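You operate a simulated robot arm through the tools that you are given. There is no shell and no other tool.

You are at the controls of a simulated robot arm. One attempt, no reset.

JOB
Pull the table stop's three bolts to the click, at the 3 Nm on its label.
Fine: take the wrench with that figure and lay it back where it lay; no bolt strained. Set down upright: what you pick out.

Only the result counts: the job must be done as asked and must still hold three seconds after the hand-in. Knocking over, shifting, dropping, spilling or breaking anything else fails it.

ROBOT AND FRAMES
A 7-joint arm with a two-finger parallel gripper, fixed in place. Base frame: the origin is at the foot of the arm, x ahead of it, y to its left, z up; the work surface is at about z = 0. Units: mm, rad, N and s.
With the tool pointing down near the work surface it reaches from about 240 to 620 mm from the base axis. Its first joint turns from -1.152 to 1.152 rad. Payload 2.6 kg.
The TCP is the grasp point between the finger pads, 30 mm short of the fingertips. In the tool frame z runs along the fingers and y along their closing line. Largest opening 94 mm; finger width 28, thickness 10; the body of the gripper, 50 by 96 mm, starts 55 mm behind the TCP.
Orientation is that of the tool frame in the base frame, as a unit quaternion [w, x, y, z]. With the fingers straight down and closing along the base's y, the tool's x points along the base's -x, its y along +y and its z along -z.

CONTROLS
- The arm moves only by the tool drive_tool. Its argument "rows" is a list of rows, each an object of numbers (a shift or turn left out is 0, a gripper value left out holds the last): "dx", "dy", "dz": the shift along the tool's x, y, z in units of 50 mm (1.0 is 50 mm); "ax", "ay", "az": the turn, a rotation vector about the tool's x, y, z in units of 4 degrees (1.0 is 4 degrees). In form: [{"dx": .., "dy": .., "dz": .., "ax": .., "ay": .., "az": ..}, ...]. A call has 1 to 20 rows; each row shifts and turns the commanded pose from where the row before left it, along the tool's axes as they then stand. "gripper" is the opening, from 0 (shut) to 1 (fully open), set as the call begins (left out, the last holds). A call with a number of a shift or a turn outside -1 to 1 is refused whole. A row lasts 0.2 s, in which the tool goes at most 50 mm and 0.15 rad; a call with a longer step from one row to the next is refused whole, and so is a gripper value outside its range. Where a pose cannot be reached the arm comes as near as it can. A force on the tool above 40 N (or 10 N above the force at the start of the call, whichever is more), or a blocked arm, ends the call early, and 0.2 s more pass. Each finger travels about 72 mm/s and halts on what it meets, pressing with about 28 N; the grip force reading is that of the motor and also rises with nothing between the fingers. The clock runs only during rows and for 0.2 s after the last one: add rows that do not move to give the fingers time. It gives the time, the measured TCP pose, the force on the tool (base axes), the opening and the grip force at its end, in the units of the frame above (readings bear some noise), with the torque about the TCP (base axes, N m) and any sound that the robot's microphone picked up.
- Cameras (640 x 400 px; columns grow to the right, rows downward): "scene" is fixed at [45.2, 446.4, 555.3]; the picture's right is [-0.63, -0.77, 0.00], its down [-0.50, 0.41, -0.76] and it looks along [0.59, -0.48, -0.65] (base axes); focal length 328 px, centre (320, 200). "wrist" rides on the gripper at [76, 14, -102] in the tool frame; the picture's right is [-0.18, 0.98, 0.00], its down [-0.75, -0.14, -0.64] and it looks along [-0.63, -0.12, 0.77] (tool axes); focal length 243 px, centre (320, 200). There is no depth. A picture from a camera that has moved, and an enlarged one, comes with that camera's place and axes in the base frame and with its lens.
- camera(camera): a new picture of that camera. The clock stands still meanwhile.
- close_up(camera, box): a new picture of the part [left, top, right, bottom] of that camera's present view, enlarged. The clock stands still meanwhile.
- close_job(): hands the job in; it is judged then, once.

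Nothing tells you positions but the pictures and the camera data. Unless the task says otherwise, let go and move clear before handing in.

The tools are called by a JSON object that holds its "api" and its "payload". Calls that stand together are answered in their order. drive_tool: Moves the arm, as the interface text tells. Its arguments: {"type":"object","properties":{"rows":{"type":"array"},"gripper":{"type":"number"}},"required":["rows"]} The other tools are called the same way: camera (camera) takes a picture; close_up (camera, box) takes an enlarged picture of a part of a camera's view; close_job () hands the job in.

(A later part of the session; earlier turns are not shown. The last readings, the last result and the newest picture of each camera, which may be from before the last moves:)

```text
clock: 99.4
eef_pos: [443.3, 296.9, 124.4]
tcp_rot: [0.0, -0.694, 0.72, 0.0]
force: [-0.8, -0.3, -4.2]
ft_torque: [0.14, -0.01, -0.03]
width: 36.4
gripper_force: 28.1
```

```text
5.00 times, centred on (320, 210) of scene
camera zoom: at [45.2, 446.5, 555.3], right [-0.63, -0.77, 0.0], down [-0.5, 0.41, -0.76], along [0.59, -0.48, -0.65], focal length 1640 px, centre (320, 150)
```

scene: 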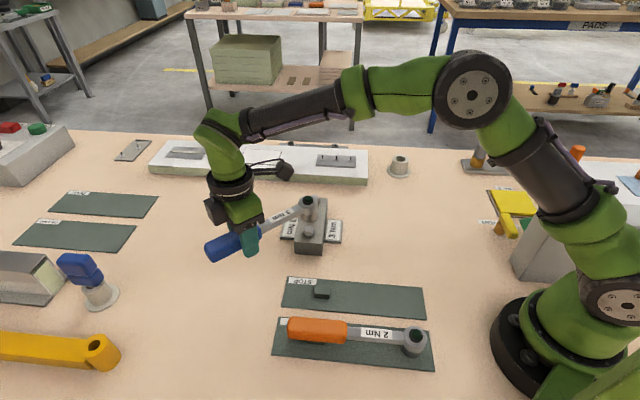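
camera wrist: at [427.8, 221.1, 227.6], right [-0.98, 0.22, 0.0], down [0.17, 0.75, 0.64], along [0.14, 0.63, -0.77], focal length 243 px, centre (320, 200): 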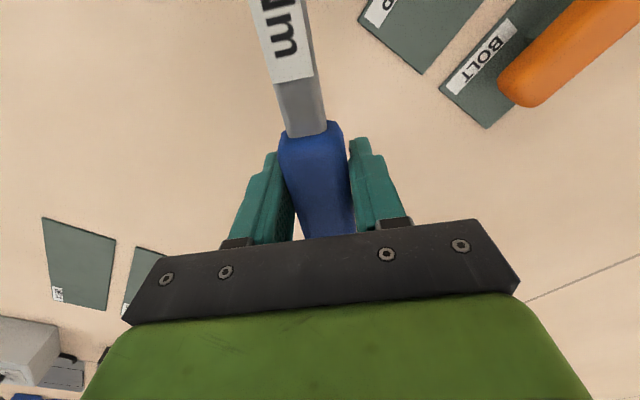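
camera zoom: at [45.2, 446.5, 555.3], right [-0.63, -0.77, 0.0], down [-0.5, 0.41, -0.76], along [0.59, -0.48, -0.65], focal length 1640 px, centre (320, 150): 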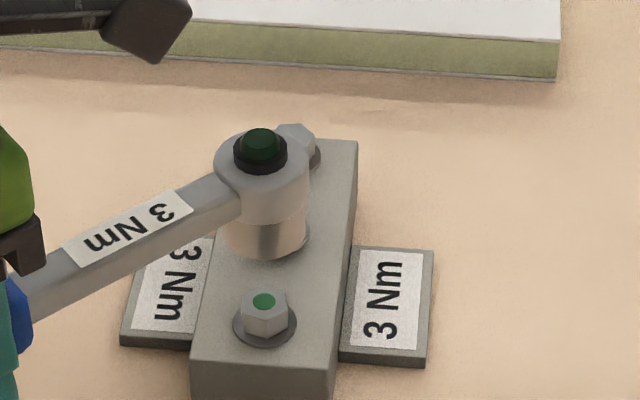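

I'm back at 88° above bolt A, which shows its green mark. I'll zoom in to check whether the wrench shifted in the grip.

{"api": "close_up", "payload": {"camera": "scene", "box": [272, 185, 352, 235]}}

{"api": "close_up", "payload": {"camera": "scene", "box": [200, 185, 328, 265]}}

{"api": "close_up", "payload": {"camera": "wrist", "box": [240, 0, 400, 100]}}

{"api": "close_up", "payload": {"camera": "wrist", "box": [240, 100, 400, 200]}}

```text
8.00 times, centred on (312, 210) of scene
camera zoom: at [45.2, 446.5, 555.3], right [-0.63, -0.77, 0.0], down [-0.5, 0.41, -0.76], along [0.59, -0.48, -0.65], focal length 2625 px, centre (384, 120)
```

zoom: 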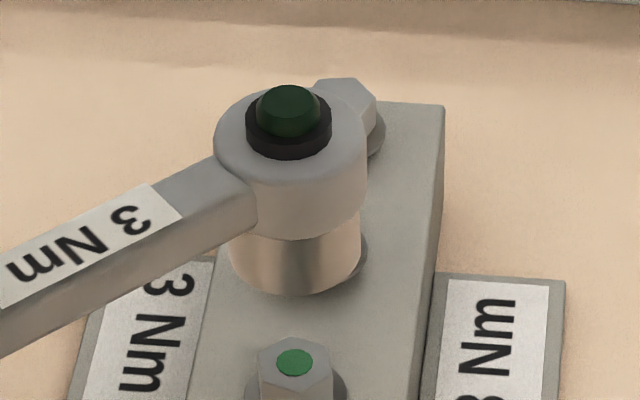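

```text
5.00 times, centred on (264, 225) of scene
camera zoom: at [45.2, 446.5, 555.3], right [-0.63, -0.77, 0.0], down [-0.5, 0.41, -0.76], along [0.59, -0.48, -0.65], focal length 1640 px, centre (600, 75)
```

zoom: 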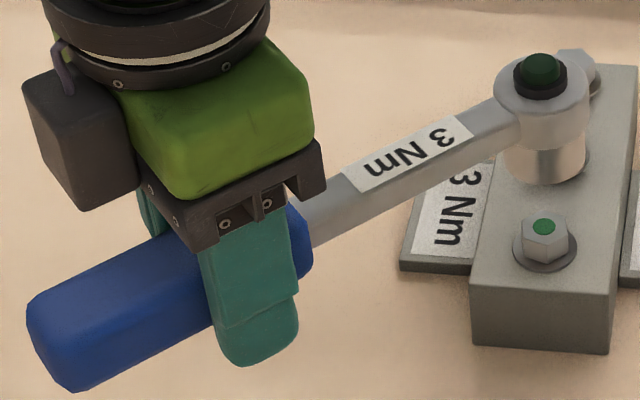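

```text
4.00 times, centred on (320, 50) of wrist
camera zoom: at [427.8, 221.1, 227.6], right [-0.98, 0.22, 0.0], down [0.17, 0.75, 0.64], along [0.14, 0.63, -0.77], focal length 970 px, centre (320, 800)
```

zoom: 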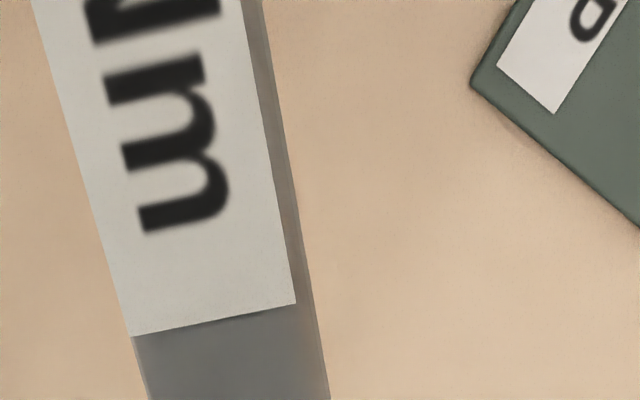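

```text
4.00 times, centred on (320, 150) of wrist
camera zoom: at [427.8, 221.1, 227.6], right [-0.98, 0.22, 0.0], down [0.17, 0.75, 0.64], along [0.14, 0.63, -0.77], focal length 970 px, centre (320, 400)
```

zoom: 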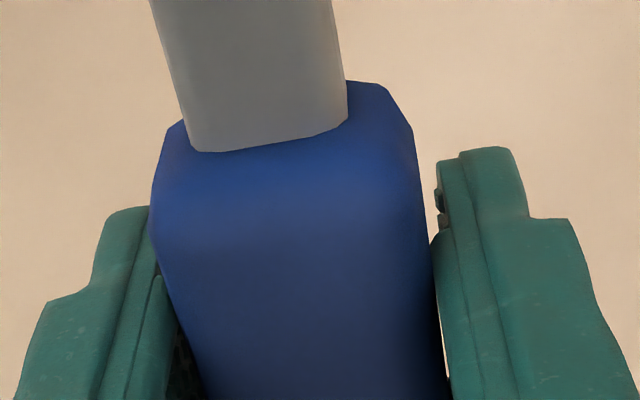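

The wrench sits essentially unchanged in the grip. I'll shift over to bolt B, keeping the same relation that worked on A.

{"api": "drive_tool", "payload": {"rows": [{"dx": 0.173, "dy": -0.177}, {"dx": 0.173, "dy": -0.177}, {"dx": 0.173, "dy": -0.177}, {"dx": 0.173, "dy": -0.177}, {}, {"dz": 0.2}, {"dz": 0.2}, {"dz": 0.06}, {}, {}], "gripper": 0}}

{"api": "close_up", "payload": {"camera": "scene", "box": [272, 170, 352, 220]}}

{"api": "close_up", "payload": {"camera": "wrist", "box": [240, 0, 400, 100]}}

```text
clock: 101.6
eef_pos: [478.1, 260.9, 102.2]
tcp_rot: [0.001, -0.695, 0.719, 0.0]
force: [-0.3, 0.1, -3.7]
ft_torque: [0.1, 0.02, 0.03]
width: 36.2
gripper_force: 28.1
```

```text
8.00 times, centred on (312, 195) of scene
camera zoom: at [45.2, 446.5, 555.3], right [-0.63, -0.77, 0.0], down [-0.5, 0.41, -0.76], along [0.59, -0.48, -0.65], focal length 2625 px, centre (384, 240)
```

zoom: 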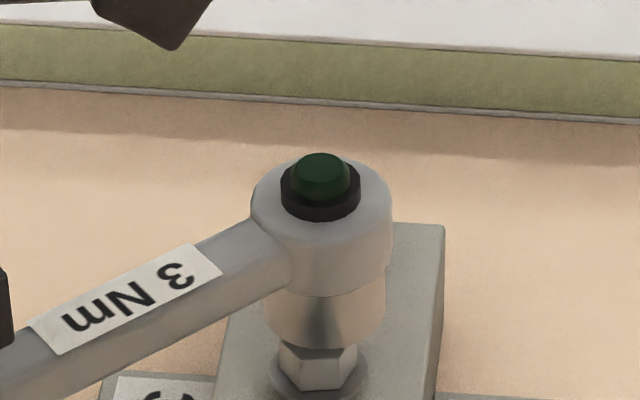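

```text
4.00 times, centred on (320, 50) of wrist
camera zoom: at [461.6, 185.0, 205.0], right [-0.98, 0.22, 0.0], down [0.17, 0.75, 0.64], along [0.14, 0.63, -0.77], focal length 970 px, centre (320, 800)
```

zoom: 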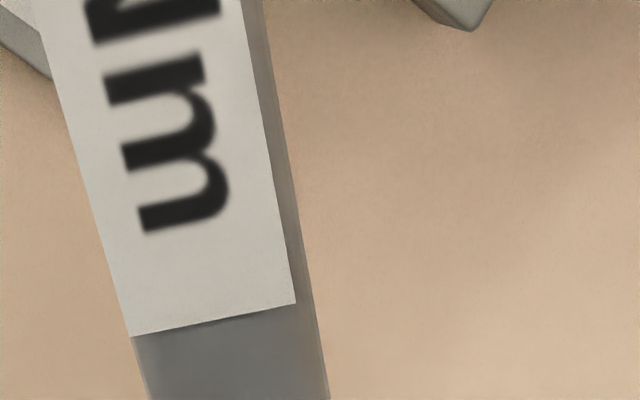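

Depth alignment matches A's, but the socket is about 1.3 mm to the right of bolt B in the image. I'll correct that and check again.

{"api": "drive_tool", "payload": {"rows": [{"dx": -0.0206, "dy": -0.0157}, {"dz": 0.04}, {}, {}], "gripper": 0}}

{"api": "close_up", "payload": {"camera": "scene", "box": [272, 180, 352, 230]}}

```text
clock: 102.6
eef_pos: [478.0, 260.4, 100.8]
tcp_rot: [0.001, -0.694, 0.72, 0.001]
force: [0.0, 0.1, -3.3]
ft_torque: [0.1, 0.01, 0.0]
width: 36.4
gripper_force: 27.8
```

```text
8.00 times, centred on (312, 205) of scene
camera zoom: at [45.2, 446.5, 555.3], right [-0.63, -0.77, 0.0], down [-0.5, 0.41, -0.76], along [0.59, -0.48, -0.65], focal length 2625 px, centre (384, 160)
```

zoom: 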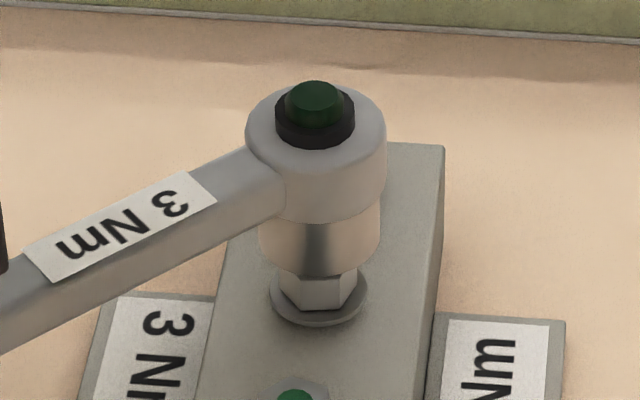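

Now it's centred over bolt B. I'll lower slowly and watch the force.

{"api": "drive_tool", "payload": {"rows": [{"dz": 0.04}, {"dz": 0.04}, {"dz": 0.04}, {"dz": 0.04}, {"dz": 0.04}, {"dz": 0.04}, {}], "gripper": 0}}

{"api": "close_up", "payload": {"camera": "scene", "box": [272, 180, 352, 230]}}

```text
clock: 104.2
eef_pos: [477.8, 262.8, 87.2]
tcp_rot: [0.0, -0.695, 0.719, 0.0]
force: [0.2, -0.5, -4.6]
ft_torque: [0.11, -0.01, -0.06]
width: 36.0
gripper_force: 27.8
```

```text
8.00 times, centred on (312, 205) of scene
camera zoom: at [45.2, 446.5, 555.3], right [-0.63, -0.77, 0.0], down [-0.5, 0.41, -0.76], along [0.59, -0.48, -0.65], focal length 2625 px, centre (384, 160)
```

zoom: 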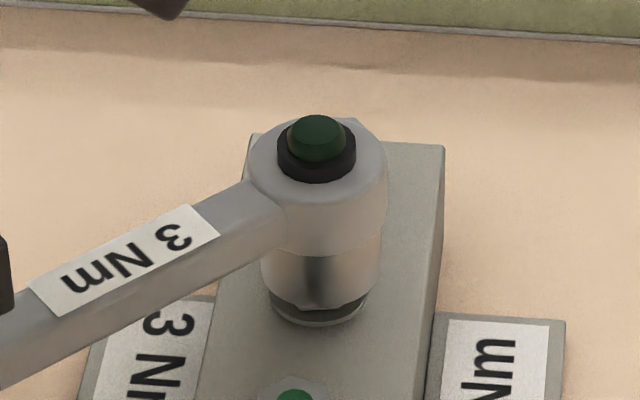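

{"api": "drive_tool", "payload": {"rows": [{"dz": 0.04}, {"dz": 0.04}, {"dz": 0.04}, {"dz": 0.04}, {"dz": 0.04}, {}, {}], "gripper": 0}}

{"api": "drive_tool", "payload": {"rows": [{"dz": 0.02}, {}, {}], "gripper": 0}}

{"api": "drive_tool", "payload": {"rows": [{"dz": 0.02}, {}, {}], "gripper": 0}}

```text
clock: 105.8
eef_pos: [478.3, 261.1, 77.1]
tcp_rot: [0.0, -0.695, 0.719, 0.0]
force: [-0.9, -0.2, -3.2]
ft_torque: [0.13, 0.0, 0.0]
width: 36.1
gripper_force: 28.2
```

```text
clock: 106.6
eef_pos: [478.4, 261.2, 77.3]
tcp_rot: [-0.001, -0.695, 0.719, 0.0]
force: [-1.0, 1.1, -4.0]
ft_torque: [0.08, 0.01, 0.05]
width: 36.3
gripper_force: 28.2
```

```text
clock: 107.4
eef_pos: [479.2, 262.4, 75.6]
tcp_rot: [0.0, -0.694, 0.72, 0.0]
force: [0.1, 0.0, -4.3]
ft_torque: [0.12, 0.02, 0.01]
width: 36.0
gripper_force: 27.6
```

{"api": "drive_tool", "payload": {"rows": [{"dz": 0.02}, {}, {}], "gripper": 0}}

{"api": "drive_tool", "payload": {"rows": [{"dz": 0.02}, {}, {}], "gripper": 0}}

{"api": "close_up", "payload": {"camera": "scene", "box": [272, 180, 352, 230]}}

```text
clock: 108.2
eef_pos: [477.8, 262.8, 74.9]
tcp_rot: [0.0, -0.695, 0.719, 0.0]
force: [-0.2, -0.1, -3.7]
ft_torque: [0.11, 0.01, 0.0]
width: 36.6
gripper_force: 27.8
```

```text
clock: 109.0
eef_pos: [479.7, 260.7, 74.0]
tcp_rot: [0.0, -0.694, 0.72, 0.0]
force: [0.3, 0.2, -3.0]
ft_torque: [0.12, 0.01, 0.03]
width: 36.1
gripper_force: 28.1
```

```text
8.00 times, centred on (312, 205) of scene
camera zoom: at [45.2, 446.5, 555.3], right [-0.63, -0.77, 0.0], down [-0.5, 0.41, -0.76], along [0.59, -0.48, -0.65], focal length 2625 px, centre (384, 160)
```

zoom: 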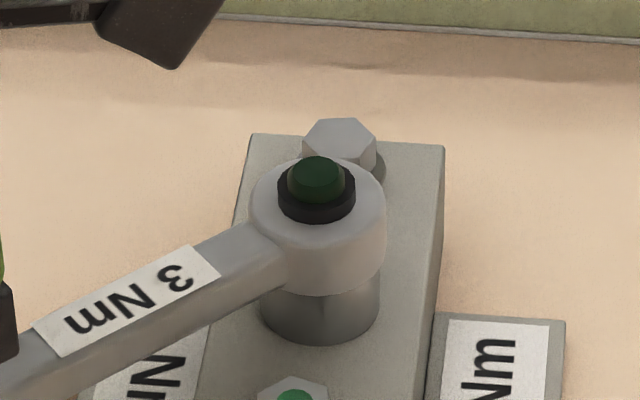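

The socket is at the seated height on bolt B. I'll turn clockwise through the free range, in modest chunks, checking the force after each.

{"api": "drive_tool", "payload": {"rows": [{"dz": 0.01}, {"dx": 0.00098, "dy": -0.07476, "az": 0.375}, {"dx": 0.00098, "dy": -0.07476, "az": 0.375}, {"dx": 0.00098, "dy": -0.07476, "az": 0.375}, {"dx": 0.00098, "dy": -0.07476, "az": 0.375}, {}], "gripper": 0}}

{"api": "drive_tool", "payload": {"rows": [{"dx": 0.00098, "dy": -0.07476, "az": 0.375}, {"dx": 0.00098, "dy": -0.07476, "az": 0.375}, {"dx": 0.00098, "dy": -0.07476, "az": 0.375}, {"dx": 0.00098, "dy": -0.07476, "az": 0.375}, {}], "gripper": 0}}

```text
clock: 110.4
eef_pos: [493.1, 259.8, 73.0]
tcp_rot: [0.0, -0.656, 0.755, -0.001]
force: [-1.8, 1.4, 0.1]
ft_torque: [-0.33, 0.05, -0.13]
width: 36.1
gripper_force: 28.0
```

```text
clock: 111.6
eef_pos: [507.0, 256.4, 73.5]
tcp_rot: [0.0, -0.616, 0.788, 0.001]
force: [0.6, 3.0, -5.1]
ft_torque: [0.25, -0.08, 0.0]
width: 36.3
gripper_force: 28.3
```

{"api": "drive_tool", "payload": {"rows": [{"dx": -0.006, "dy": -0.07476, "az": 0.375}, {"dx": 0.00098, "dy": -0.07476, "az": 0.375}, {"dx": 0.00098, "dy": -0.07476, "az": 0.375}, {"dx": 0.00098, "dy": -0.07476, "az": 0.375}, {}], "gripper": 0}}

{"api": "drive_tool", "payload": {"rows": [{"dx": 0.00098, "dy": -0.07476, "az": 0.375}, {"dx": 0.00098, "dy": -0.07476, "az": 0.375}, {"dx": 0.00098, "dy": -0.07476, "az": 0.375}, {"dx": 0.00098, "dy": -0.07476, "az": 0.375}, {}], "gripper": 0}}

```text
clock: 112.8
eef_pos: [522.0, 255.6, 73.6]
tcp_rot: [0.0, -0.574, 0.819, 0.0]
force: [-0.4, -0.1, -2.1]
ft_torque: [-0.03, 0.01, 0.01]
width: 36.2
gripper_force: 28.2
```

```text
clock: 114.0
eef_pos: [534.9, 247.9, 73.4]
tcp_rot: [0.0, -0.53, 0.848, 0.0]
force: [-0.6, -0.1, -3.5]
ft_torque: [0.14, -0.06, -0.02]
width: 36.4
gripper_force: 28.0
```

{"api": "drive_tool", "payload": {"rows": [{"dx": 0.00098, "dy": -0.07476, "az": 0.375}, {"dx": 0.00098, "dy": -0.07476, "az": 0.375}, {"dx": 0.00098, "dy": -0.07476, "az": 0.375}, {"dx": 0.00098, "dy": -0.07476, "az": 0.375}, {}], "gripper": 0}}

{"api": "drive_tool", "payload": {"rows": [{"dx": 0.00098, "dy": -0.07476, "az": 0.375}, {"dx": 0.00098, "dy": -0.07476, "az": 0.375}, {"dx": 0.00098, "dy": -0.07476, "az": 0.375}, {"dx": 0.00098, "dy": -0.07476, "az": 0.375}, {}], "gripper": 0}}

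```text
clock: 115.2
eef_pos: [547.9, 241.7, 73.7]
tcp_rot: [0.001, -0.485, 0.874, -0.001]
force: [-0.3, 0.7, -2.2]
ft_torque: [-0.03, 0.01, -0.03]
width: 36.1
gripper_force: 28.2
```

```text
clock: 116.4
eef_pos: [560.7, 233.2, 74.2]
tcp_rot: [0.0, -0.437, 0.899, 0.001]
force: [-0.5, 0.1, -3.5]
ft_torque: [0.05, -0.07, -0.01]
width: 36.4
gripper_force: 28.2
```

{"api": "drive_tool", "payload": {"rows": [{"dx": 0.00098, "dy": -0.07476, "az": 0.375}, {"dx": 0.00098, "dy": -0.07476, "az": 0.375}, {"dx": 0.00098, "dy": -0.07476, "az": 0.375}, {"dx": 0.00098, "dy": -0.07476, "az": 0.375}, {}], "gripper": 0}}

{"api": "drive_tool", "payload": {"rows": [{"dx": 0.00044, "dy": -0.04984, "az": 0.25}, {"dx": 0.00044, "dy": -0.04984, "az": 0.25}, {"dx": 0.00044, "dy": -0.04984, "az": 0.25}, {}], "gripper": 0}}

```text
clock: 117.6
eef_pos: [572.2, 224.0, 72.7]
tcp_rot: [0.0, -0.39, 0.921, 0.0]
force: [0.7, 0.8, -3.1]
ft_torque: [0.08, -0.09, 0.1]
width: 36.4
gripper_force: 27.9
```

```text
clock: 118.6
eef_pos: [576.6, 219.0, 73.1]
tcp_rot: [0.0, -0.367, 0.93, 0.0]
force: [-0.1, -0.9, -4.4]
ft_torque: [0.07, -0.08, 0.3]
width: 36.3
gripper_force: 27.7
```

Bolt B starts taking torque at about 43°, same as A, and I'm near the arm's reach limit. I'll back off 2°, lift off, swing the handle back 60° and re-seat for the tightening stroke.

{"api": "drive_tool", "payload": {"rows": [{"dx": 0.00044, "dy": 0.04984, "az": -0.25}, {"dx": 0.00044, "dy": 0.04984, "az": -0.25}, {}], "gripper": 0}}

{"api": "drive_tool", "payload": {"rows": [{"dz": -0.08}, {"dz": -0.12}, {"dz": -0.2}, {"dz": -0.2}, {"dz": -0.1}, {}, {}], "gripper": 0}}

{"api": "close_up", "payload": {"camera": "scene", "box": [256, 170, 352, 230]}}

```text
clock: 119.4
eef_pos: [574.5, 222.6, 73.1]
tcp_rot: [0.0, -0.383, 0.924, 0.001]
force: [-0.3, -1.1, -2.4]
ft_torque: [-0.14, 0.13, -0.22]
width: 36.2
gripper_force: 27.8
```

```text
clock: 121.0
eef_pos: [573.9, 222.2, 108.9]
tcp_rot: [0.0, -0.383, 0.924, 0.0]
force: [-1.1, 0.3, -3.4]
ft_torque: [0.08, -0.09, -0.01]
width: 36.1
gripper_force: 28.5
```

```text
6.67 times, centred on (304, 200) of scene
camera zoom: at [45.2, 446.5, 555.3], right [-0.63, -0.77, 0.0], down [-0.5, 0.41, -0.76], along [0.59, -0.48, -0.65], focal length 2187 px, centre (427, 200)
```

zoom: 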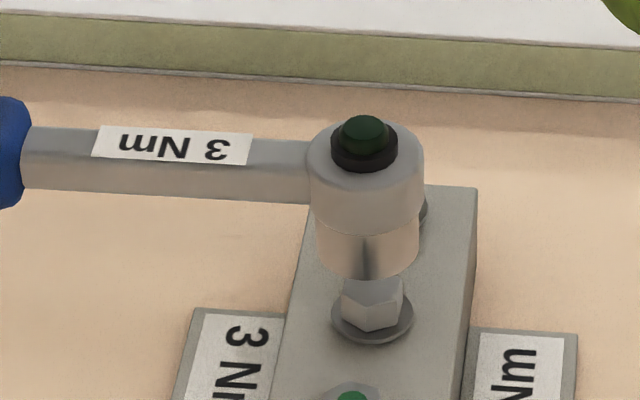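

The hex fit is snug, with about 2° of slack. I'll swing the handle +60° around bolt B and re-seat.

{"api": "drive_tool", "payload": {"rows": [{"dx": 0.00696, "dy": 0.1992, "az": -1}, {"dx": 0.00696, "dy": 0.1992, "az": -1}, {"dx": 0.00696, "dy": 0.1992, "az": -1}, {"dx": 0.00696, "dy": 0.1992, "az": -1}, {"dx": 0.00696, "dy": 0.1992, "az": -1}, {"dx": 0.00696, "dy": 0.1992, "az": -1}, {"dx": 0.00696, "dy": 0.1992, "az": -1}, {"dx": 0.00696, "dy": 0.1992, "az": -1}, {"dx": 0.00696, "dy": 0.1992, "az": -1}, {"dx": 0.00696, "dy": 0.1992, "az": -1}, {"dx": 0.00696, "dy": 0.1992, "az": -1}, {"dx": 0.00696, "dy": 0.1992, "az": -1}, {"dx": 0.00696, "dy": 0.1992, "az": -1}, {"dx": 0.00696, "dy": 0.1992, "az": -1}, {"dx": 0.006, "dy": 0.1843, "az": -0.925}, {}, {}], "gripper": 0}}

{"api": "close_up", "payload": {"camera": "scene", "box": [272, 170, 352, 220]}}

{"api": "close_up", "payload": {"camera": "wrist", "box": [240, 0, 400, 100]}}

```text
clock: 124.6
eef_pos: [437.0, 259.6, 107.2]
tcp_rot: [0.0, 0.792, -0.611, 0.0]
force: [0.2, 0.2, -4.3]
ft_torque: [0.12, 0.07, 0.01]
width: 36.5
gripper_force: 28.0
```

```text
8.00 times, centred on (312, 195) of scene
camera zoom: at [45.2, 446.5, 555.3], right [-0.63, -0.77, 0.0], down [-0.5, 0.41, -0.76], along [0.59, -0.48, -0.65], focal length 2625 px, centre (384, 240)
```

zoom: 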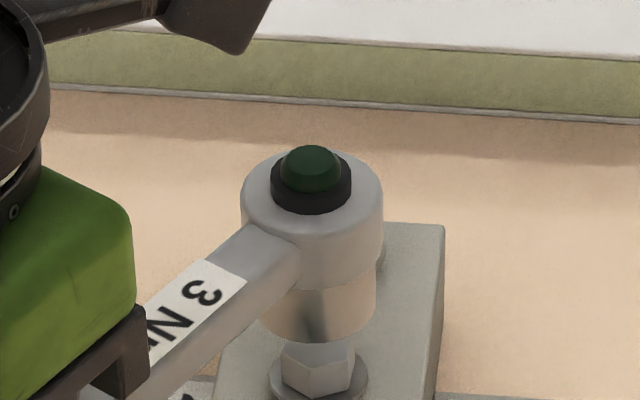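

```text
4.00 times, centred on (320, 50) of wrist
camera zoom: at [442.2, 182.6, 210.8], right [-1.0, -0.07, 0.0], down [-0.05, 0.76, 0.64], along [-0.05, 0.64, -0.77], focal length 970 px, centre (320, 800)
```

zoom: 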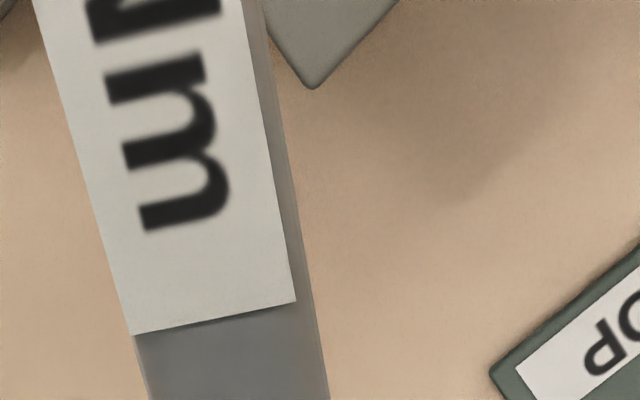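

The head is about 3 mm off after the swing, which both the image and the pose agree on. I'll correct by (+1.4, -2.8) mm and lower a little to check.

{"api": "drive_tool", "payload": {"rows": [{"dx": 0.0306, "dy": -0.0065}, {"dx": 0.0306, "dy": -0.0065}, {"dz": 0.1}, {"dz": 0.04}, {}, {}], "gripper": 0}}

{"api": "close_up", "payload": {"camera": "scene", "box": [272, 180, 352, 230]}}

{"api": "close_up", "payload": {"camera": "scene", "box": [288, 190, 336, 225]}}

```text
clock: 126.0
eef_pos: [437.1, 257.7, 102.1]
tcp_rot: [0.0, 0.792, -0.611, 0.0]
force: [-1.0, 0.3, -3.2]
ft_torque: [0.07, 0.05, 0.01]
width: 36.1
gripper_force: 27.8
```

```text
8.00 times, centred on (312, 205) of scene
camera zoom: at [45.2, 446.5, 555.3], right [-0.63, -0.77, 0.0], down [-0.5, 0.41, -0.76], along [0.59, -0.48, -0.65], focal length 2625 px, centre (384, 160)
```

zoom: 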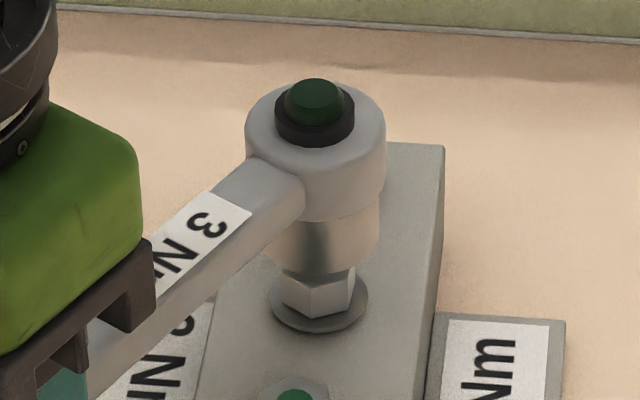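

```text
11.43 times, centred on (312, 208) of scene
camera zoom: at [45.2, 446.5, 555.3], right [-0.63, -0.77, 0.0], down [-0.5, 0.41, -0.76], along [0.59, -0.48, -0.65], focal length 3750 px, centre (411, 114)
```

zoom: 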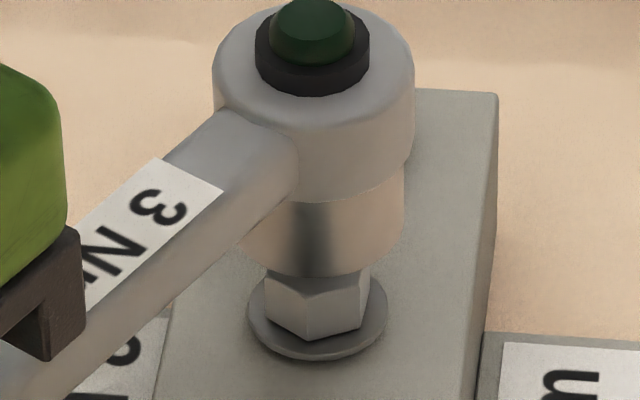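

That now matches the earlier good alignment. I'll lower onto the hex.

{"api": "drive_tool", "payload": {"rows": [{"dz": 0.04}, {"dz": 0.04}, {"dz": 0.04}, {"dz": 0.04}, {"dz": 0.04}, {"dz": 0.04}, {}], "gripper": 0}}

{"api": "close_up", "payload": {"camera": "scene", "box": [272, 180, 352, 230]}}

```text
clock: 127.6
eef_pos: [438.2, 257.0, 89.7]
tcp_rot: [0.0, 0.792, -0.611, 0.0]
force: [-0.1, -0.2, -4.2]
ft_torque: [0.09, -0.01, 0.03]
width: 36.4
gripper_force: 28.5
```

```text
8.00 times, centred on (312, 205) of scene
camera zoom: at [45.2, 446.5, 555.3], right [-0.63, -0.77, 0.0], down [-0.5, 0.41, -0.76], along [0.59, -0.48, -0.65], focal length 2625 px, centre (384, 160)
```

zoom: 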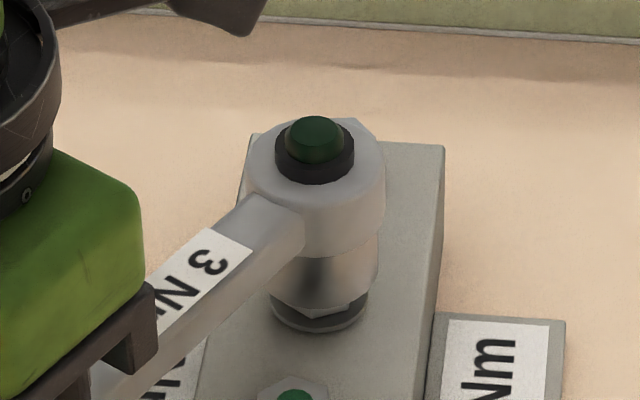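

{"api": "drive_tool", "payload": {"rows": [{"dz": 0.04}, {"dz": 0.04}, {"dz": 0.04}, {"dz": 0.04}, {"dz": 0.04}, {"dz": 0.04}, {}, {}], "gripper": 0}}

{"api": "drive_tool", "payload": {"rows": [{"dz": 0.02}, {"dz": 0.02}, {}, {}], "gripper": 0}}

{"api": "close_up", "payload": {"camera": "scene", "box": [272, 180, 352, 230]}}

```text
clock: 129.4
eef_pos: [438.9, 257.9, 77.8]
tcp_rot: [0.0, 0.792, -0.611, 0.0]
force: [-0.5, -1.1, -2.9]
ft_torque: [0.11, 0.01, 0.0]
width: 36.3
gripper_force: 27.9
```

```text
clock: 130.4
eef_pos: [437.2, 257.0, 75.7]
tcp_rot: [0.0, 0.792, -0.611, -0.001]
force: [-0.5, -0.4, -3.7]
ft_torque: [0.11, 0.08, 0.0]
width: 36.1
gripper_force: 28.0
```

```text
8.00 times, centred on (312, 205) of scene
camera zoom: at [45.2, 446.5, 555.3], right [-0.63, -0.77, 0.0], down [-0.5, 0.41, -0.76], along [0.59, -0.48, -0.65], focal length 2625 px, centre (384, 160)
```

zoom: 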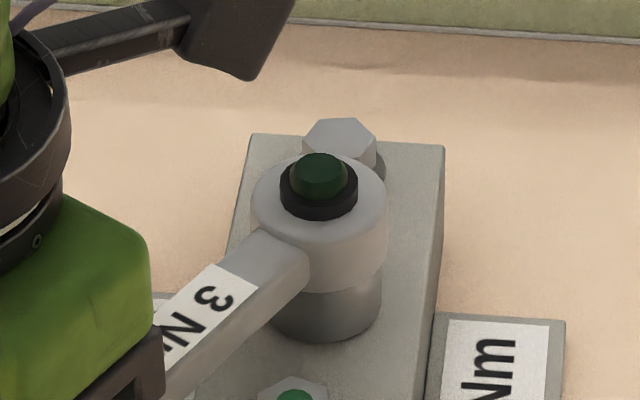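

{"api": "drive_tool", "payload": {"rows": [{"dz": 0.02}, {}], "gripper": 0}}

{"api": "drive_tool", "payload": {"rows": [{"dz": 0.01}, {"dx": 0.0005, "dy": -0.0497, "az": 0.25}, {"dx": 0.0005, "dy": -0.0497, "az": 0.25}, {"dx": 0.0005, "dy": -0.0497, "az": 0.25}, {}], "gripper": 0}}

```text
clock: 131.0
eef_pos: [438.5, 256.6, 75.1]
tcp_rot: [0.0, 0.792, -0.611, 0.0]
force: [-0.3, 0.2, -3.8]
ft_torque: [0.08, 0.01, 0.04]
width: 36.5
gripper_force: 28.7
```

```text
clock: 132.2
eef_pos: [445.6, 257.8, 74.2]
tcp_rot: [0.0, 0.776, -0.631, 0.0]
force: [-0.5, -0.2, -2.4]
ft_torque: [-0.02, 0.01, 0.35]
width: 36.4
gripper_force: 28.2
```

Engaged: torque is already about 0.4 Nm at 102°. I'll tighten in 3–4° chunks first and watch the load.

{"api": "drive_tool", "payload": {"rows": [{"dx": 0.0005, "dy": -0.0507, "az": 0.25}, {"dx": 0.0005, "dy": -0.0507, "az": 0.25}, {"dx": 0.0005, "dy": -0.0507, "az": 0.25}, {}], "gripper": 0}}

{"api": "drive_tool", "payload": {"rows": [{"dx": 0.0005, "dy": -0.0507, "az": 0.25}, {"dx": 0.0005, "dy": -0.0507, "az": 0.25}, {"dx": 0.0005, "dy": -0.0507, "az": 0.25}, {}], "gripper": 0}}

```text
clock: 133.2
eef_pos: [452.5, 258.4, 74.3]
tcp_rot: [0.0, 0.759, -0.651, 0.0]
force: [-0.2, 1.2, -2.3]
ft_torque: [-0.12, -0.03, 0.48]
width: 36.3
gripper_force: 27.6
```

```text
clock: 134.2
eef_pos: [460.3, 259.7, 74.7]
tcp_rot: [0.0, 0.741, -0.671, 0.0]
force: [-0.8, 0.4, -1.0]
ft_torque: [-0.16, -0.02, 0.6]
width: 36.4
gripper_force: 27.9
```

{"api": "drive_tool", "payload": {"rows": [{"dx": 0.0005, "dy": -0.0567, "az": 0.25}, {"dx": 0.0005, "dy": -0.0567, "az": 0.25}, {"dx": 0.0005, "dy": -0.0567, "az": 0.25}, {}], "gripper": 0}}

{"api": "drive_tool", "payload": {"rows": [{"dx": 0.0005, "dy": -0.0567, "az": 0.25}, {"dx": 0.0005, "dy": -0.0567, "az": 0.25}, {"dx": 0.0005, "dy": -0.0567, "az": 0.25}, {}], "gripper": 0}}

```text
clock: 135.2
eef_pos: [467.6, 261.5, 72.7]
tcp_rot: [0.0, 0.723, -0.691, -0.001]
force: [-2.0, -0.9, -0.8]
ft_torque: [-0.35, -0.03, 0.52]
width: 36.4
gripper_force: 28.3
```

```text
clock: 136.2
eef_pos: [476.9, 260.8, 74.0]
tcp_rot: [-0.001, -0.705, 0.71, 0.002]
force: [-9.0, -0.4, -3.1]
ft_torque: [0.02, 0.17, -0.29]
width: 36.3
gripper_force: 27.9
```

{"api": "drive_tool", "payload": {"rows": [{"dx": 0.0005, "dy": -0.0477, "az": 0.25}, {"dx": 0.0005, "dy": -0.0477, "az": 0.25}, {"dx": 0.0005, "dy": -0.0477, "az": 0.25}, {}], "gripper": 0}}

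{"api": "drive_tool", "payload": {"rows": [{"dx": 0.0005, "dy": -0.0497, "az": 0.25}, {"dx": 0.0005, "dy": -0.0497, "az": 0.25}, {"dx": 0.0005, "dy": -0.0497, "az": 0.25}, {}], "gripper": 0}}

```text
clock: 137.2
eef_pos: [482.3, 262.0, 75.2]
tcp_rot: [0.0, -0.687, 0.727, 0.001]
force: [-5.9, -0.6, -5.1]
ft_torque: [0.39, 0.14, 0.33]
width: 36.2
gripper_force: 27.9
```

```text
clock: 138.2
eef_pos: [491.7, 261.7, 74.6]
tcp_rot: [0.0, -0.667, 0.745, -0.001]
force: [-7.4, 1.4, 1.2]
ft_torque: [-0.38, 0.12, 0.41]
width: 36.4
gripper_force: 28.6
```

{"api": "drive_tool", "payload": {"rows": [{"dx": 0.0005, "dy": -0.0507, "dz": -0.006, "az": 0.25}, {"dx": 0.0005, "dy": -0.0507, "az": 0.25}, {"dx": 0.0005, "dy": -0.0507, "az": 0.25}, {}], "gripper": 0}}

{"api": "drive_tool", "payload": {"rows": [{"dx": 0.0005, "dy": -0.0507, "az": 0.25}, {"dx": 0.0005, "dy": -0.0507, "az": 0.25}, {"dx": 0.0005, "dy": -0.0507, "az": 0.25}, {}], "gripper": 0}}

```text
clock: 139.2
eef_pos: [498.8, 260.9, 74.0]
tcp_rot: [0.0, -0.647, 0.763, 0.0]
force: [-8.4, 0.5, 1.2]
ft_torque: [-0.58, 0.14, 0.26]
width: 36.2
gripper_force: 27.8
```

```text
clock: 140.2
eef_pos: [505.5, 258.4, 74.5]
tcp_rot: [-0.001, -0.628, 0.778, 0.0]
force: [-6.4, 1.8, -5.7]
ft_torque: [0.45, 0.01, 0.78]
width: 36.4
gripper_force: 27.8
```

{"api": "drive_tool", "payload": {"rows": [{"dx": 0.0005, "dy": -0.0547, "az": 0.25}, {"dx": 0.0005, "dy": -0.0547, "az": 0.25}, {"dx": 0.0005, "dy": -0.0547, "az": 0.25}, {}], "gripper": 0}}

{"api": "drive_tool", "payload": {"rows": [{"dx": 0.0005, "dy": -0.0527, "az": 0.25}, {"dx": 0.0005, "dy": -0.0527, "az": 0.25}, {"dx": 0.0005, "dy": -0.0527, "az": 0.25}, {}], "gripper": 0}}

```text
clock: 141.2
eef_pos: [513.3, 256.9, 73.4]
tcp_rot: [-0.001, -0.606, 0.796, 0.001]
force: [-14.1, 0.1, -4.3]
ft_torque: [0.17, 0.21, 0.02]
width: 36.3
gripper_force: 27.8
```

```text
clock: 142.2
eef_pos: [519.9, 255.6, 75.8]
tcp_rot: [-0.002, -0.585, 0.811, 0.0]
force: [-15.8, -0.8, -4.3]
ft_torque: [0.17, 0.28, -0.1]
width: 36.4
gripper_force: 27.8
```

{"api": "drive_tool", "payload": {"rows": [{"dx": 0.01, "dy": -0.0487, "az": 0.25}, {"dx": 0.0005, "dy": -0.0487, "az": 0.25}, {"dx": 0.0005, "dy": -0.0487, "az": 0.25}, {}], "gripper": 0}}

{"api": "drive_tool", "payload": {"rows": [{"dx": 0.0005, "dy": -0.0497, "az": 0.25}, {"dx": 0.0005, "dy": -0.0497, "az": 0.25}, {}], "gripper": 0}}

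```text
clock: 143.2
eef_pos: [527.7, 252.6, 74.2]
tcp_rot: [0.0, -0.564, 0.826, 0.0]
force: [-15.2, 2.4, -2.0]
ft_torque: [-0.02, 0.34, 0.07]
width: 36.4
gripper_force: 28.4
```

```text
clock: 144.0
eef_pos: [532.7, 251.0, 73.5]
tcp_rot: [0.0, -0.549, 0.836, 0.001]
force: [-12.8, 6.6, 1.3]
ft_torque: [-0.41, 0.59, 0.19]
width: 36.5
gripper_force: 28.0
```

About 2.25 Nm at 66.6°, tracking bolt A's curve closely. I'll continue in 2° steps.

{"api": "drive_tool", "payload": {"rows": [{"dx": 0.0005, "dy": -0.0507, "dz": -0.004, "az": 0.25}, {"dx": 0.0005, "dy": -0.0507, "az": 0.25}, {}], "gripper": 0}}

{"api": "drive_tool", "payload": {"rows": [{"dx": 0.0005, "dy": -0.0507, "az": 0.25}, {"dx": 0.0005, "dy": -0.0507, "az": 0.25}, {}], "gripper": 0}}

{"api": "drive_tool", "payload": {"rows": [{"dx": 0.0005, "dy": -0.0507, "az": 0.25}, {"dx": 0.0005, "dy": -0.0507, "az": 0.25}, {}], "gripper": 0}}

```text
clock: 144.8
eef_pos: [538.1, 249.0, 74.0]
tcp_rot: [-0.002, -0.534, 0.845, 0.002]
force: [-18.4, 2.5, -4.7]
ft_torque: [0.26, 0.28, -0.01]
width: 36.4
gripper_force: 28.0
```

```text
clock: 145.6
eef_pos: [540.2, 247.0, 73.5]
tcp_rot: [-0.002, -0.52, 0.854, 0.001]
force: [-16.7, 0.6, -8.9]
ft_torque: [0.73, -0.07, 0.27]
width: 36.4
gripper_force: 27.7
```

```text
clock: 146.4
eef_pos: [545.3, 244.5, 73.2]
tcp_rot: [0.0, -0.505, 0.863, 0.0]
force: [-17.7, 2.1, -6.8]
ft_torque: [0.4, 0.13, 0.21]
width: 36.3
gripper_force: 27.9
```

{"api": "drive_tool", "payload": {"rows": [{"dx": 0.01, "dy": -0.0507, "az": 0.25}, {"dx": 0.0005, "dy": -0.0507, "az": 0.25}, {}], "gripper": 0}}

{"api": "drive_tool", "payload": {"rows": [{"dx": 0.0005, "dy": -0.0507, "az": 0.25}, {"dx": 0.0005, "dy": -0.0507, "az": 0.25}, {}], "gripper": 0}}

```text
clock: 147.2
eef_pos: [550.3, 241.7, 74.6]
tcp_rot: [0.0, -0.49, 0.872, 0.002]
force: [-14.2, 10.3, -2.2]
ft_torque: [0.28, 0.3, 0.3]
width: 36.3
gripper_force: 28.4
```

```text
clock: 148.0
eef_pos: [553.3, 239.0, 75.0]
tcp_rot: [0.0, -0.476, 0.88, 0.0]
force: [-14.8, 9.3, 0.0]
ft_torque: [-0.1, 0.51, 0.49]
width: 36.3
gripper_force: 27.8
```

Nearly 3 Nm. One-degree steps now, checking for the lamp after each.

{"api": "drive_tool", "payload": {"rows": [{"dx": 0.0005, "dy": -0.0507, "az": 0.25}, {}], "gripper": 0}}

{"api": "close_up", "payload": {"camera": "scene", "box": [272, 180, 352, 230]}}

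```text
clock: 148.6
eef_pos: [555.6, 237.9, 75.4]
tcp_rot: [-0.001, -0.467, 0.884, 0.001]
force: [-15.4, 9.1, 1.8]
ft_torque: [-0.23, 0.46, 0.36]
width: 36.5
gripper_force: 28.0
```

```text
8.00 times, centred on (312, 205) of scene
camera zoom: at [45.2, 446.4, 555.3], right [-0.63, -0.77, 0.0], down [-0.5, 0.41, -0.76], along [0.59, -0.48, -0.65], focal length 2625 px, centre (384, 160)
```

zoom: 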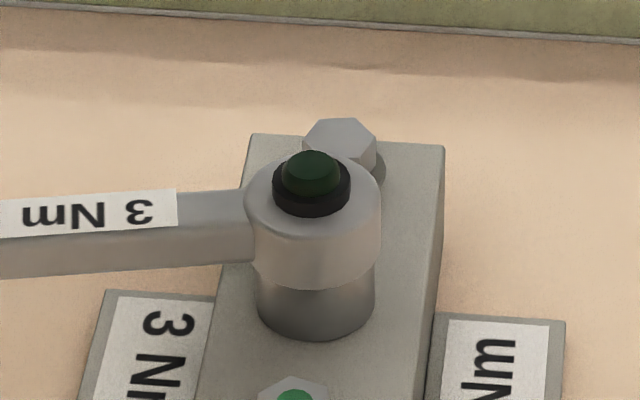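

{"api": "drive_tool", "payload": {"rows": [{"dx": 0.0005, "dy": -0.0507, "az": 0.25}, {}], "gripper": 0}}

{"api": "drive_tool", "payload": {"rows": [{"dx": 0.0005, "dy": -0.0507, "az": 0.25}, {}], "gripper": 0}}

```text
clock: 149.2
eef_pos: [557.2, 235.4, 74.1]
tcp_rot: [0.0, -0.46, 0.888, 0.001]
force: [-15.3, 8.6, -1.5]
ft_torque: [0.06, 0.3, 0.48]
width: 36.4
gripper_force: 28.3
```

```text
clock: 149.8
eef_pos: [559.6, 234.6, 73.2]
tcp_rot: [-0.001, -0.451, 0.893, 0.002]
force: [-16.8, 9.4, -1.7]
ft_torque: [-0.04, 0.3, 0.44]
width: 36.5
gripper_force: 28.1
```

{"api": "close_up", "payload": {"camera": "scene", "box": [280, 185, 344, 225]}}

{"api": "drive_tool", "payload": {"rows": [{"dx": 0.0002, "dy": -0.025, "az": 0.125}, {}], "gripper": 0}}

{"api": "close_up", "payload": {"camera": "scene", "box": [280, 185, 344, 225]}}

```text
10.00 times, centred on (312, 205) of scene
camera zoom: at [45.2, 446.5, 555.3], right [-0.63, -0.77, 0.0], down [-0.5, 0.41, -0.76], along [0.59, -0.48, -0.65], focal length 3281 px, centre (400, 150)
```

zoom: 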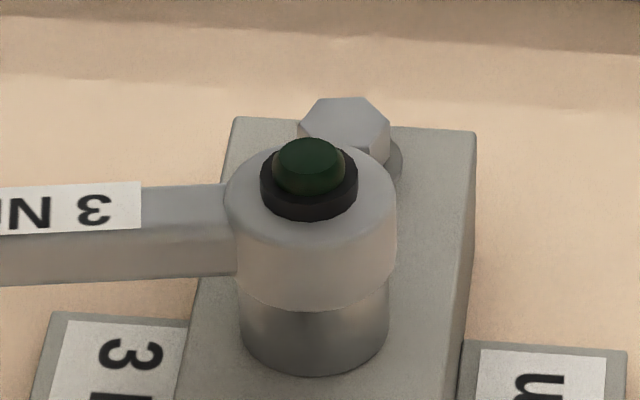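

```text
clock: 150.4
eef_pos: [561.7, 234.2, 72.6]
tcp_rot: [-0.001, -0.448, 0.894, 0.002]
force: [-16.2, 7.0, -2.5]
ft_torque: [0.04, 0.36, 0.42]
width: 36.5
gripper_force: 27.8
```

```text
10.00 times, centred on (312, 205) of scene
camera zoom: at [45.2, 446.5, 555.3], right [-0.63, -0.77, 0.0], down [-0.5, 0.41, -0.76], along [0.59, -0.48, -0.65], focal length 3281 px, centre (400, 150)
```

zoom: 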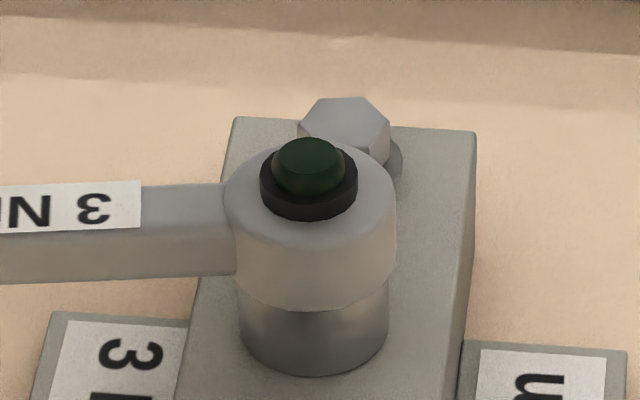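

No lamp yet. Another small step.

{"api": "drive_tool", "payload": {"rows": [{"dx": 0.0005, "dy": -0.0507, "az": 0.25}, {}], "gripper": 0}}

{"api": "close_up", "payload": {"camera": "scene", "box": [280, 185, 344, 225]}}

```text
clock: 151.0
eef_pos: [563.5, 231.2, 74.2]
tcp_rot: [0.0, -0.439, 0.898, 0.0]
force: [-10.0, 6.1, -4.8]
ft_torque: [0.33, -0.01, -0.39]
width: 36.5
gripper_force: 27.6
```

```text
10.00 times, centred on (312, 205) of scene
camera zoom: at [45.3, 446.5, 555.3], right [-0.63, -0.77, 0.0], down [-0.5, 0.41, -0.76], along [0.59, -0.48, -0.65], focal length 3281 px, centre (400, 150)
```

zoom: 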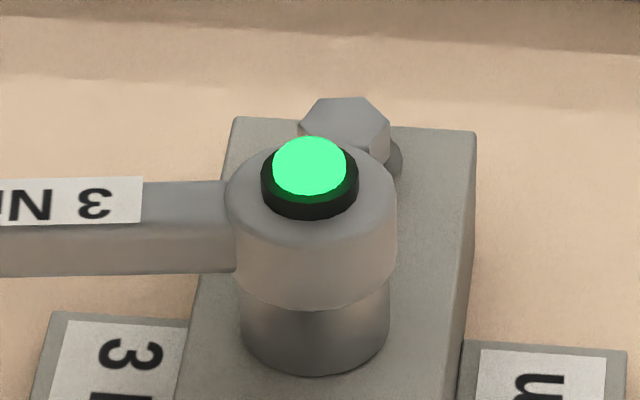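

Bolt B clicked: the lamp is lit at 52°. I'll unload gently and lift off.

{"api": "drive_tool", "payload": {"rows": [{"dx": 0.0005, "dy": 0.0597, "az": -0.25}, {"dx": 0.0005, "dy": 0.0597, "az": -0.25}, {}], "gripper": 0}}

```text
clock: 151.8
eef_pos: [559.2, 233.6, 75.0]
tcp_rot: [0.001, -0.456, 0.89, -0.002]
force: [-1.4, 0.1, -3.5]
ft_torque: [0.09, -0.01, 0.25]
width: 36.7
gripper_force: 28.7
```

{"api": "drive_tool", "payload": {"rows": [{"dz": -0.04}, {"dz": -0.08}, {"dz": -0.12}, {"dz": -0.2}, {"dz": -0.2}, {"dz": -0.2}, {"dz": -0.1}, {}, {}], "gripper": 0}}

{"api": "close_up", "payload": {"camera": "scene", "box": [232, 160, 360, 240]}}

{"api": "close_up", "payload": {"camera": "wrist", "box": [240, 0, 400, 100]}}

{"api": "camera", "payload": {"camera": "scene"}}

```text
clock: 153.8
eef_pos: [560.1, 235.7, 121.2]
tcp_rot: [-0.001, -0.455, 0.89, 0.0]
force: [-0.7, 0.5, -3.5]
ft_torque: [0.09, -0.08, 0.0]
width: 36.5
gripper_force: 28.0
```

```text
5.00 times, centred on (296, 200) of scene
camera zoom: at [45.2, 446.5, 555.3], right [-0.63, -0.77, 0.0], down [-0.5, 0.41, -0.76], along [0.59, -0.48, -0.65], focal length 1640 px, centre (440, 200)
```

zoom: 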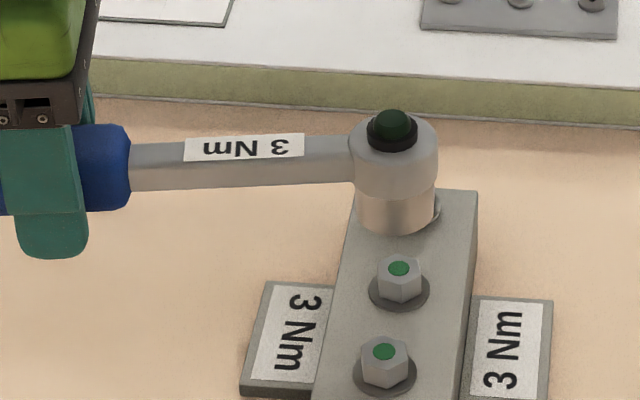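

```text
4.00 times, centred on (320, 50) of wrist
camera zoom: at [503.7, 182.2, 224.2], right [-0.69, 0.72, 0.0], down [0.56, 0.53, 0.64], along [0.47, 0.44, -0.77], focal length 970 px, centre (320, 800)
```

zoom: 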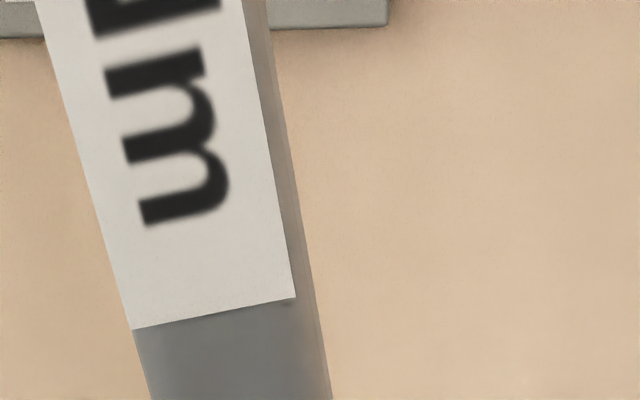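

```text
taken
```

scene: 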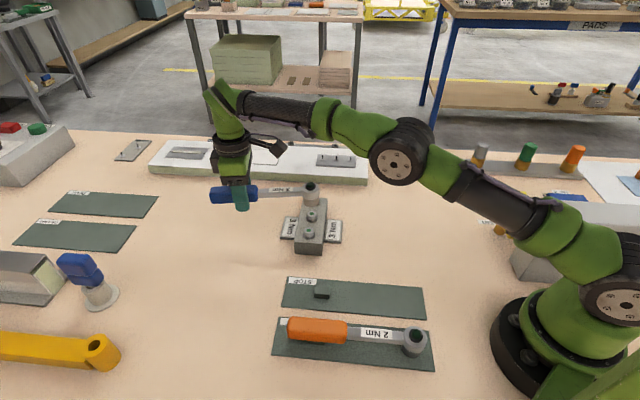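

Bolts A and B both carry green marks. Now bolt C: I'll swing back to 88° above B, then shift over to C.

{"api": "drive_tool", "payload": {"rows": [{"dx": 0.00696, "dy": 0.1992, "az": -1}, {"dx": 0.00696, "dy": 0.1992, "az": -1}, {"dx": 0.00696, "dy": 0.1992, "az": -1}, {"dx": 0.00696, "dy": 0.1992, "az": -1}, {"dx": 0.00696, "dy": 0.1992, "az": -1}, {"dx": 0.00696, "dy": 0.1992, "az": -1}, {"dx": 0.00696, "dy": 0.1992, "az": -1}, {"dx": 0.00696, "dy": 0.1992, "az": -1}, {"dx": 0.001, "dy": 0.0897, "az": -0.45}, {}, {"dx": 0.177, "dy": -0.1903}, {"dx": 0.177, "dy": -0.1903}, {"dx": 0.177, "dy": -0.1903}, {"dx": 0.177, "dy": -0.1903}, {}, {}], "gripper": 0}}

{"api": "close_up", "payload": {"camera": "scene", "box": [272, 150, 368, 210]}}

{"api": "close_up", "payload": {"camera": "wrist", "box": [240, 0, 400, 100]}}

```text
clock: 157.2
eef_pos: [518.3, 225.4, 122.5]
tcp_rot: [0.0, -0.695, 0.719, -0.001]
force: [0.3, 0.3, -3.9]
ft_torque: [0.17, -0.01, -0.03]
width: 36.3
gripper_force: 28.1
```

```text
6.67 times, centred on (320, 180) of scene
camera zoom: at [45.2, 446.5, 555.3], right [-0.63, -0.77, 0.0], down [-0.5, 0.41, -0.76], along [0.59, -0.48, -0.65], focal length 2187 px, centre (320, 333)
```

zoom: 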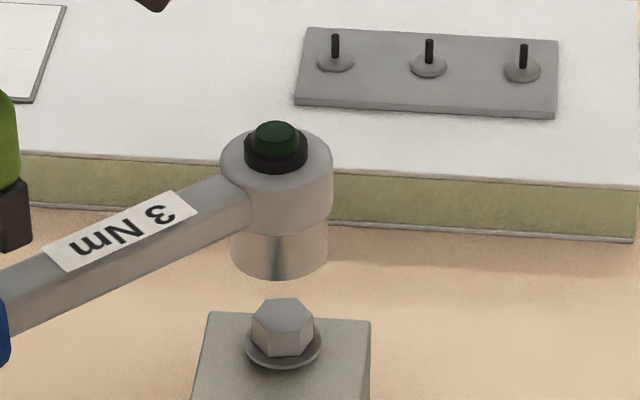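

```text
4.00 times, centred on (320, 50) of wrist
camera zoom: at [501.1, 150.3, 223.6], right [-0.98, 0.22, 0.0], down [0.17, 0.75, 0.64], along [0.14, 0.63, -0.77], focal length 970 px, centre (320, 800)
```

zoom: 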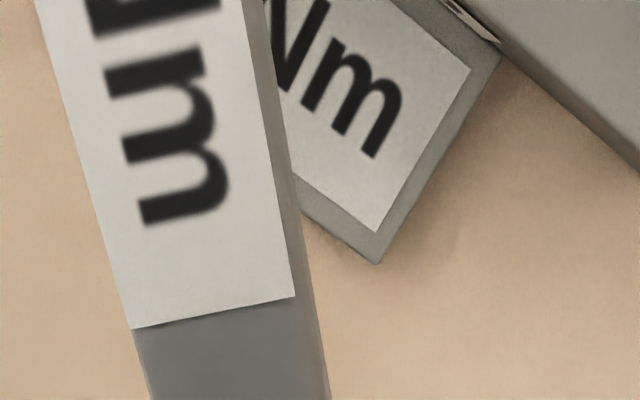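

The socket is about 2.5 mm off over bolt C. I'll correct and lower to check again closer.

{"api": "drive_tool", "payload": {"rows": [{"dx": -0.0043, "dy": 0.0482}, {"dz": 0.2}, {"dz": 0.15}, {"dz": 0.06}, {}, {}], "gripper": 0}}

{"api": "close_up", "payload": {"camera": "scene", "box": [280, 165, 360, 215]}}

{"api": "close_up", "payload": {"camera": "wrist", "box": [240, 0, 400, 100]}}

```text
clock: 158.6
eef_pos: [517.4, 226.6, 102.0]
tcp_rot: [0.0, -0.694, 0.72, 0.001]
force: [-0.8, -0.7, -4.1]
ft_torque: [0.12, -0.01, -0.01]
width: 36.5
gripper_force: 27.5
```

```text
8.00 times, centred on (320, 190) of scene
camera zoom: at [45.2, 446.5, 555.3], right [-0.63, -0.77, 0.0], down [-0.5, 0.41, -0.76], along [0.59, -0.48, -0.65], focal length 2625 px, centre (320, 280)
```

zoom: 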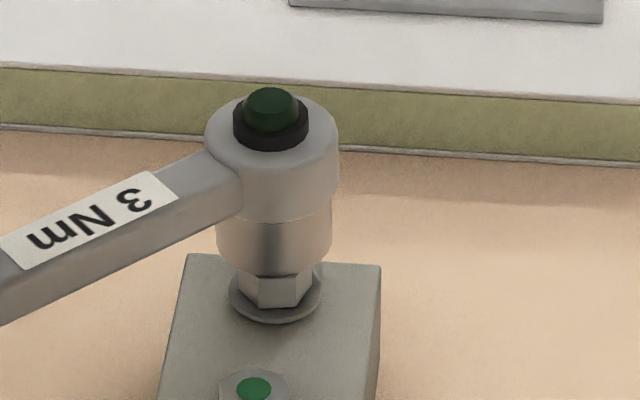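

```text
4.00 times, centred on (320, 50) of wrist
camera zoom: at [499.2, 150.8, 203.5], right [-0.98, 0.22, 0.0], down [0.17, 0.75, 0.64], along [0.14, 0.63, -0.77], focal length 970 px, centre (320, 800)
```

zoom: 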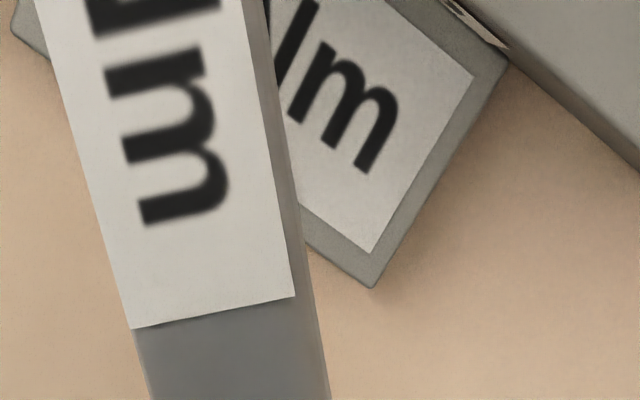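

Well aligned now, within about 1 mm. A final small nudge, then lower onto bolt C.

{"api": "drive_tool", "payload": {"rows": [{"dx": 0.0176, "dy": -0.01}, {"dz": 0.04}, {"dz": 0.04}, {"dz": 0.04}, {"dz": 0.04}, {"dz": 0.04}, {"dz": 0.04}, {}], "gripper": 0}}

{"api": "close_up", "payload": {"camera": "scene", "box": [280, 165, 360, 215]}}

```text
clock: 160.4
eef_pos: [514.7, 226.2, 90.0]
tcp_rot: [-0.001, -0.695, 0.719, 0.0]
force: [0.0, -0.4, -4.2]
ft_torque: [0.13, 0.0, -0.01]
width: 36.4
gripper_force: 28.7
```

```text
8.00 times, centred on (320, 190) of scene
camera zoom: at [45.2, 446.5, 555.3], right [-0.63, -0.77, 0.0], down [-0.5, 0.41, -0.76], along [0.59, -0.48, -0.65], focal length 2625 px, centre (320, 280)
```

zoom: 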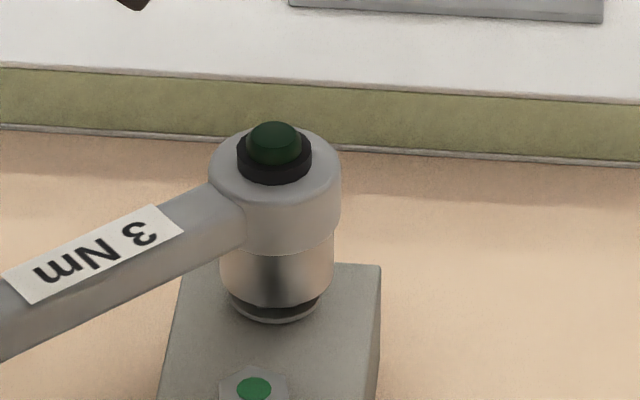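

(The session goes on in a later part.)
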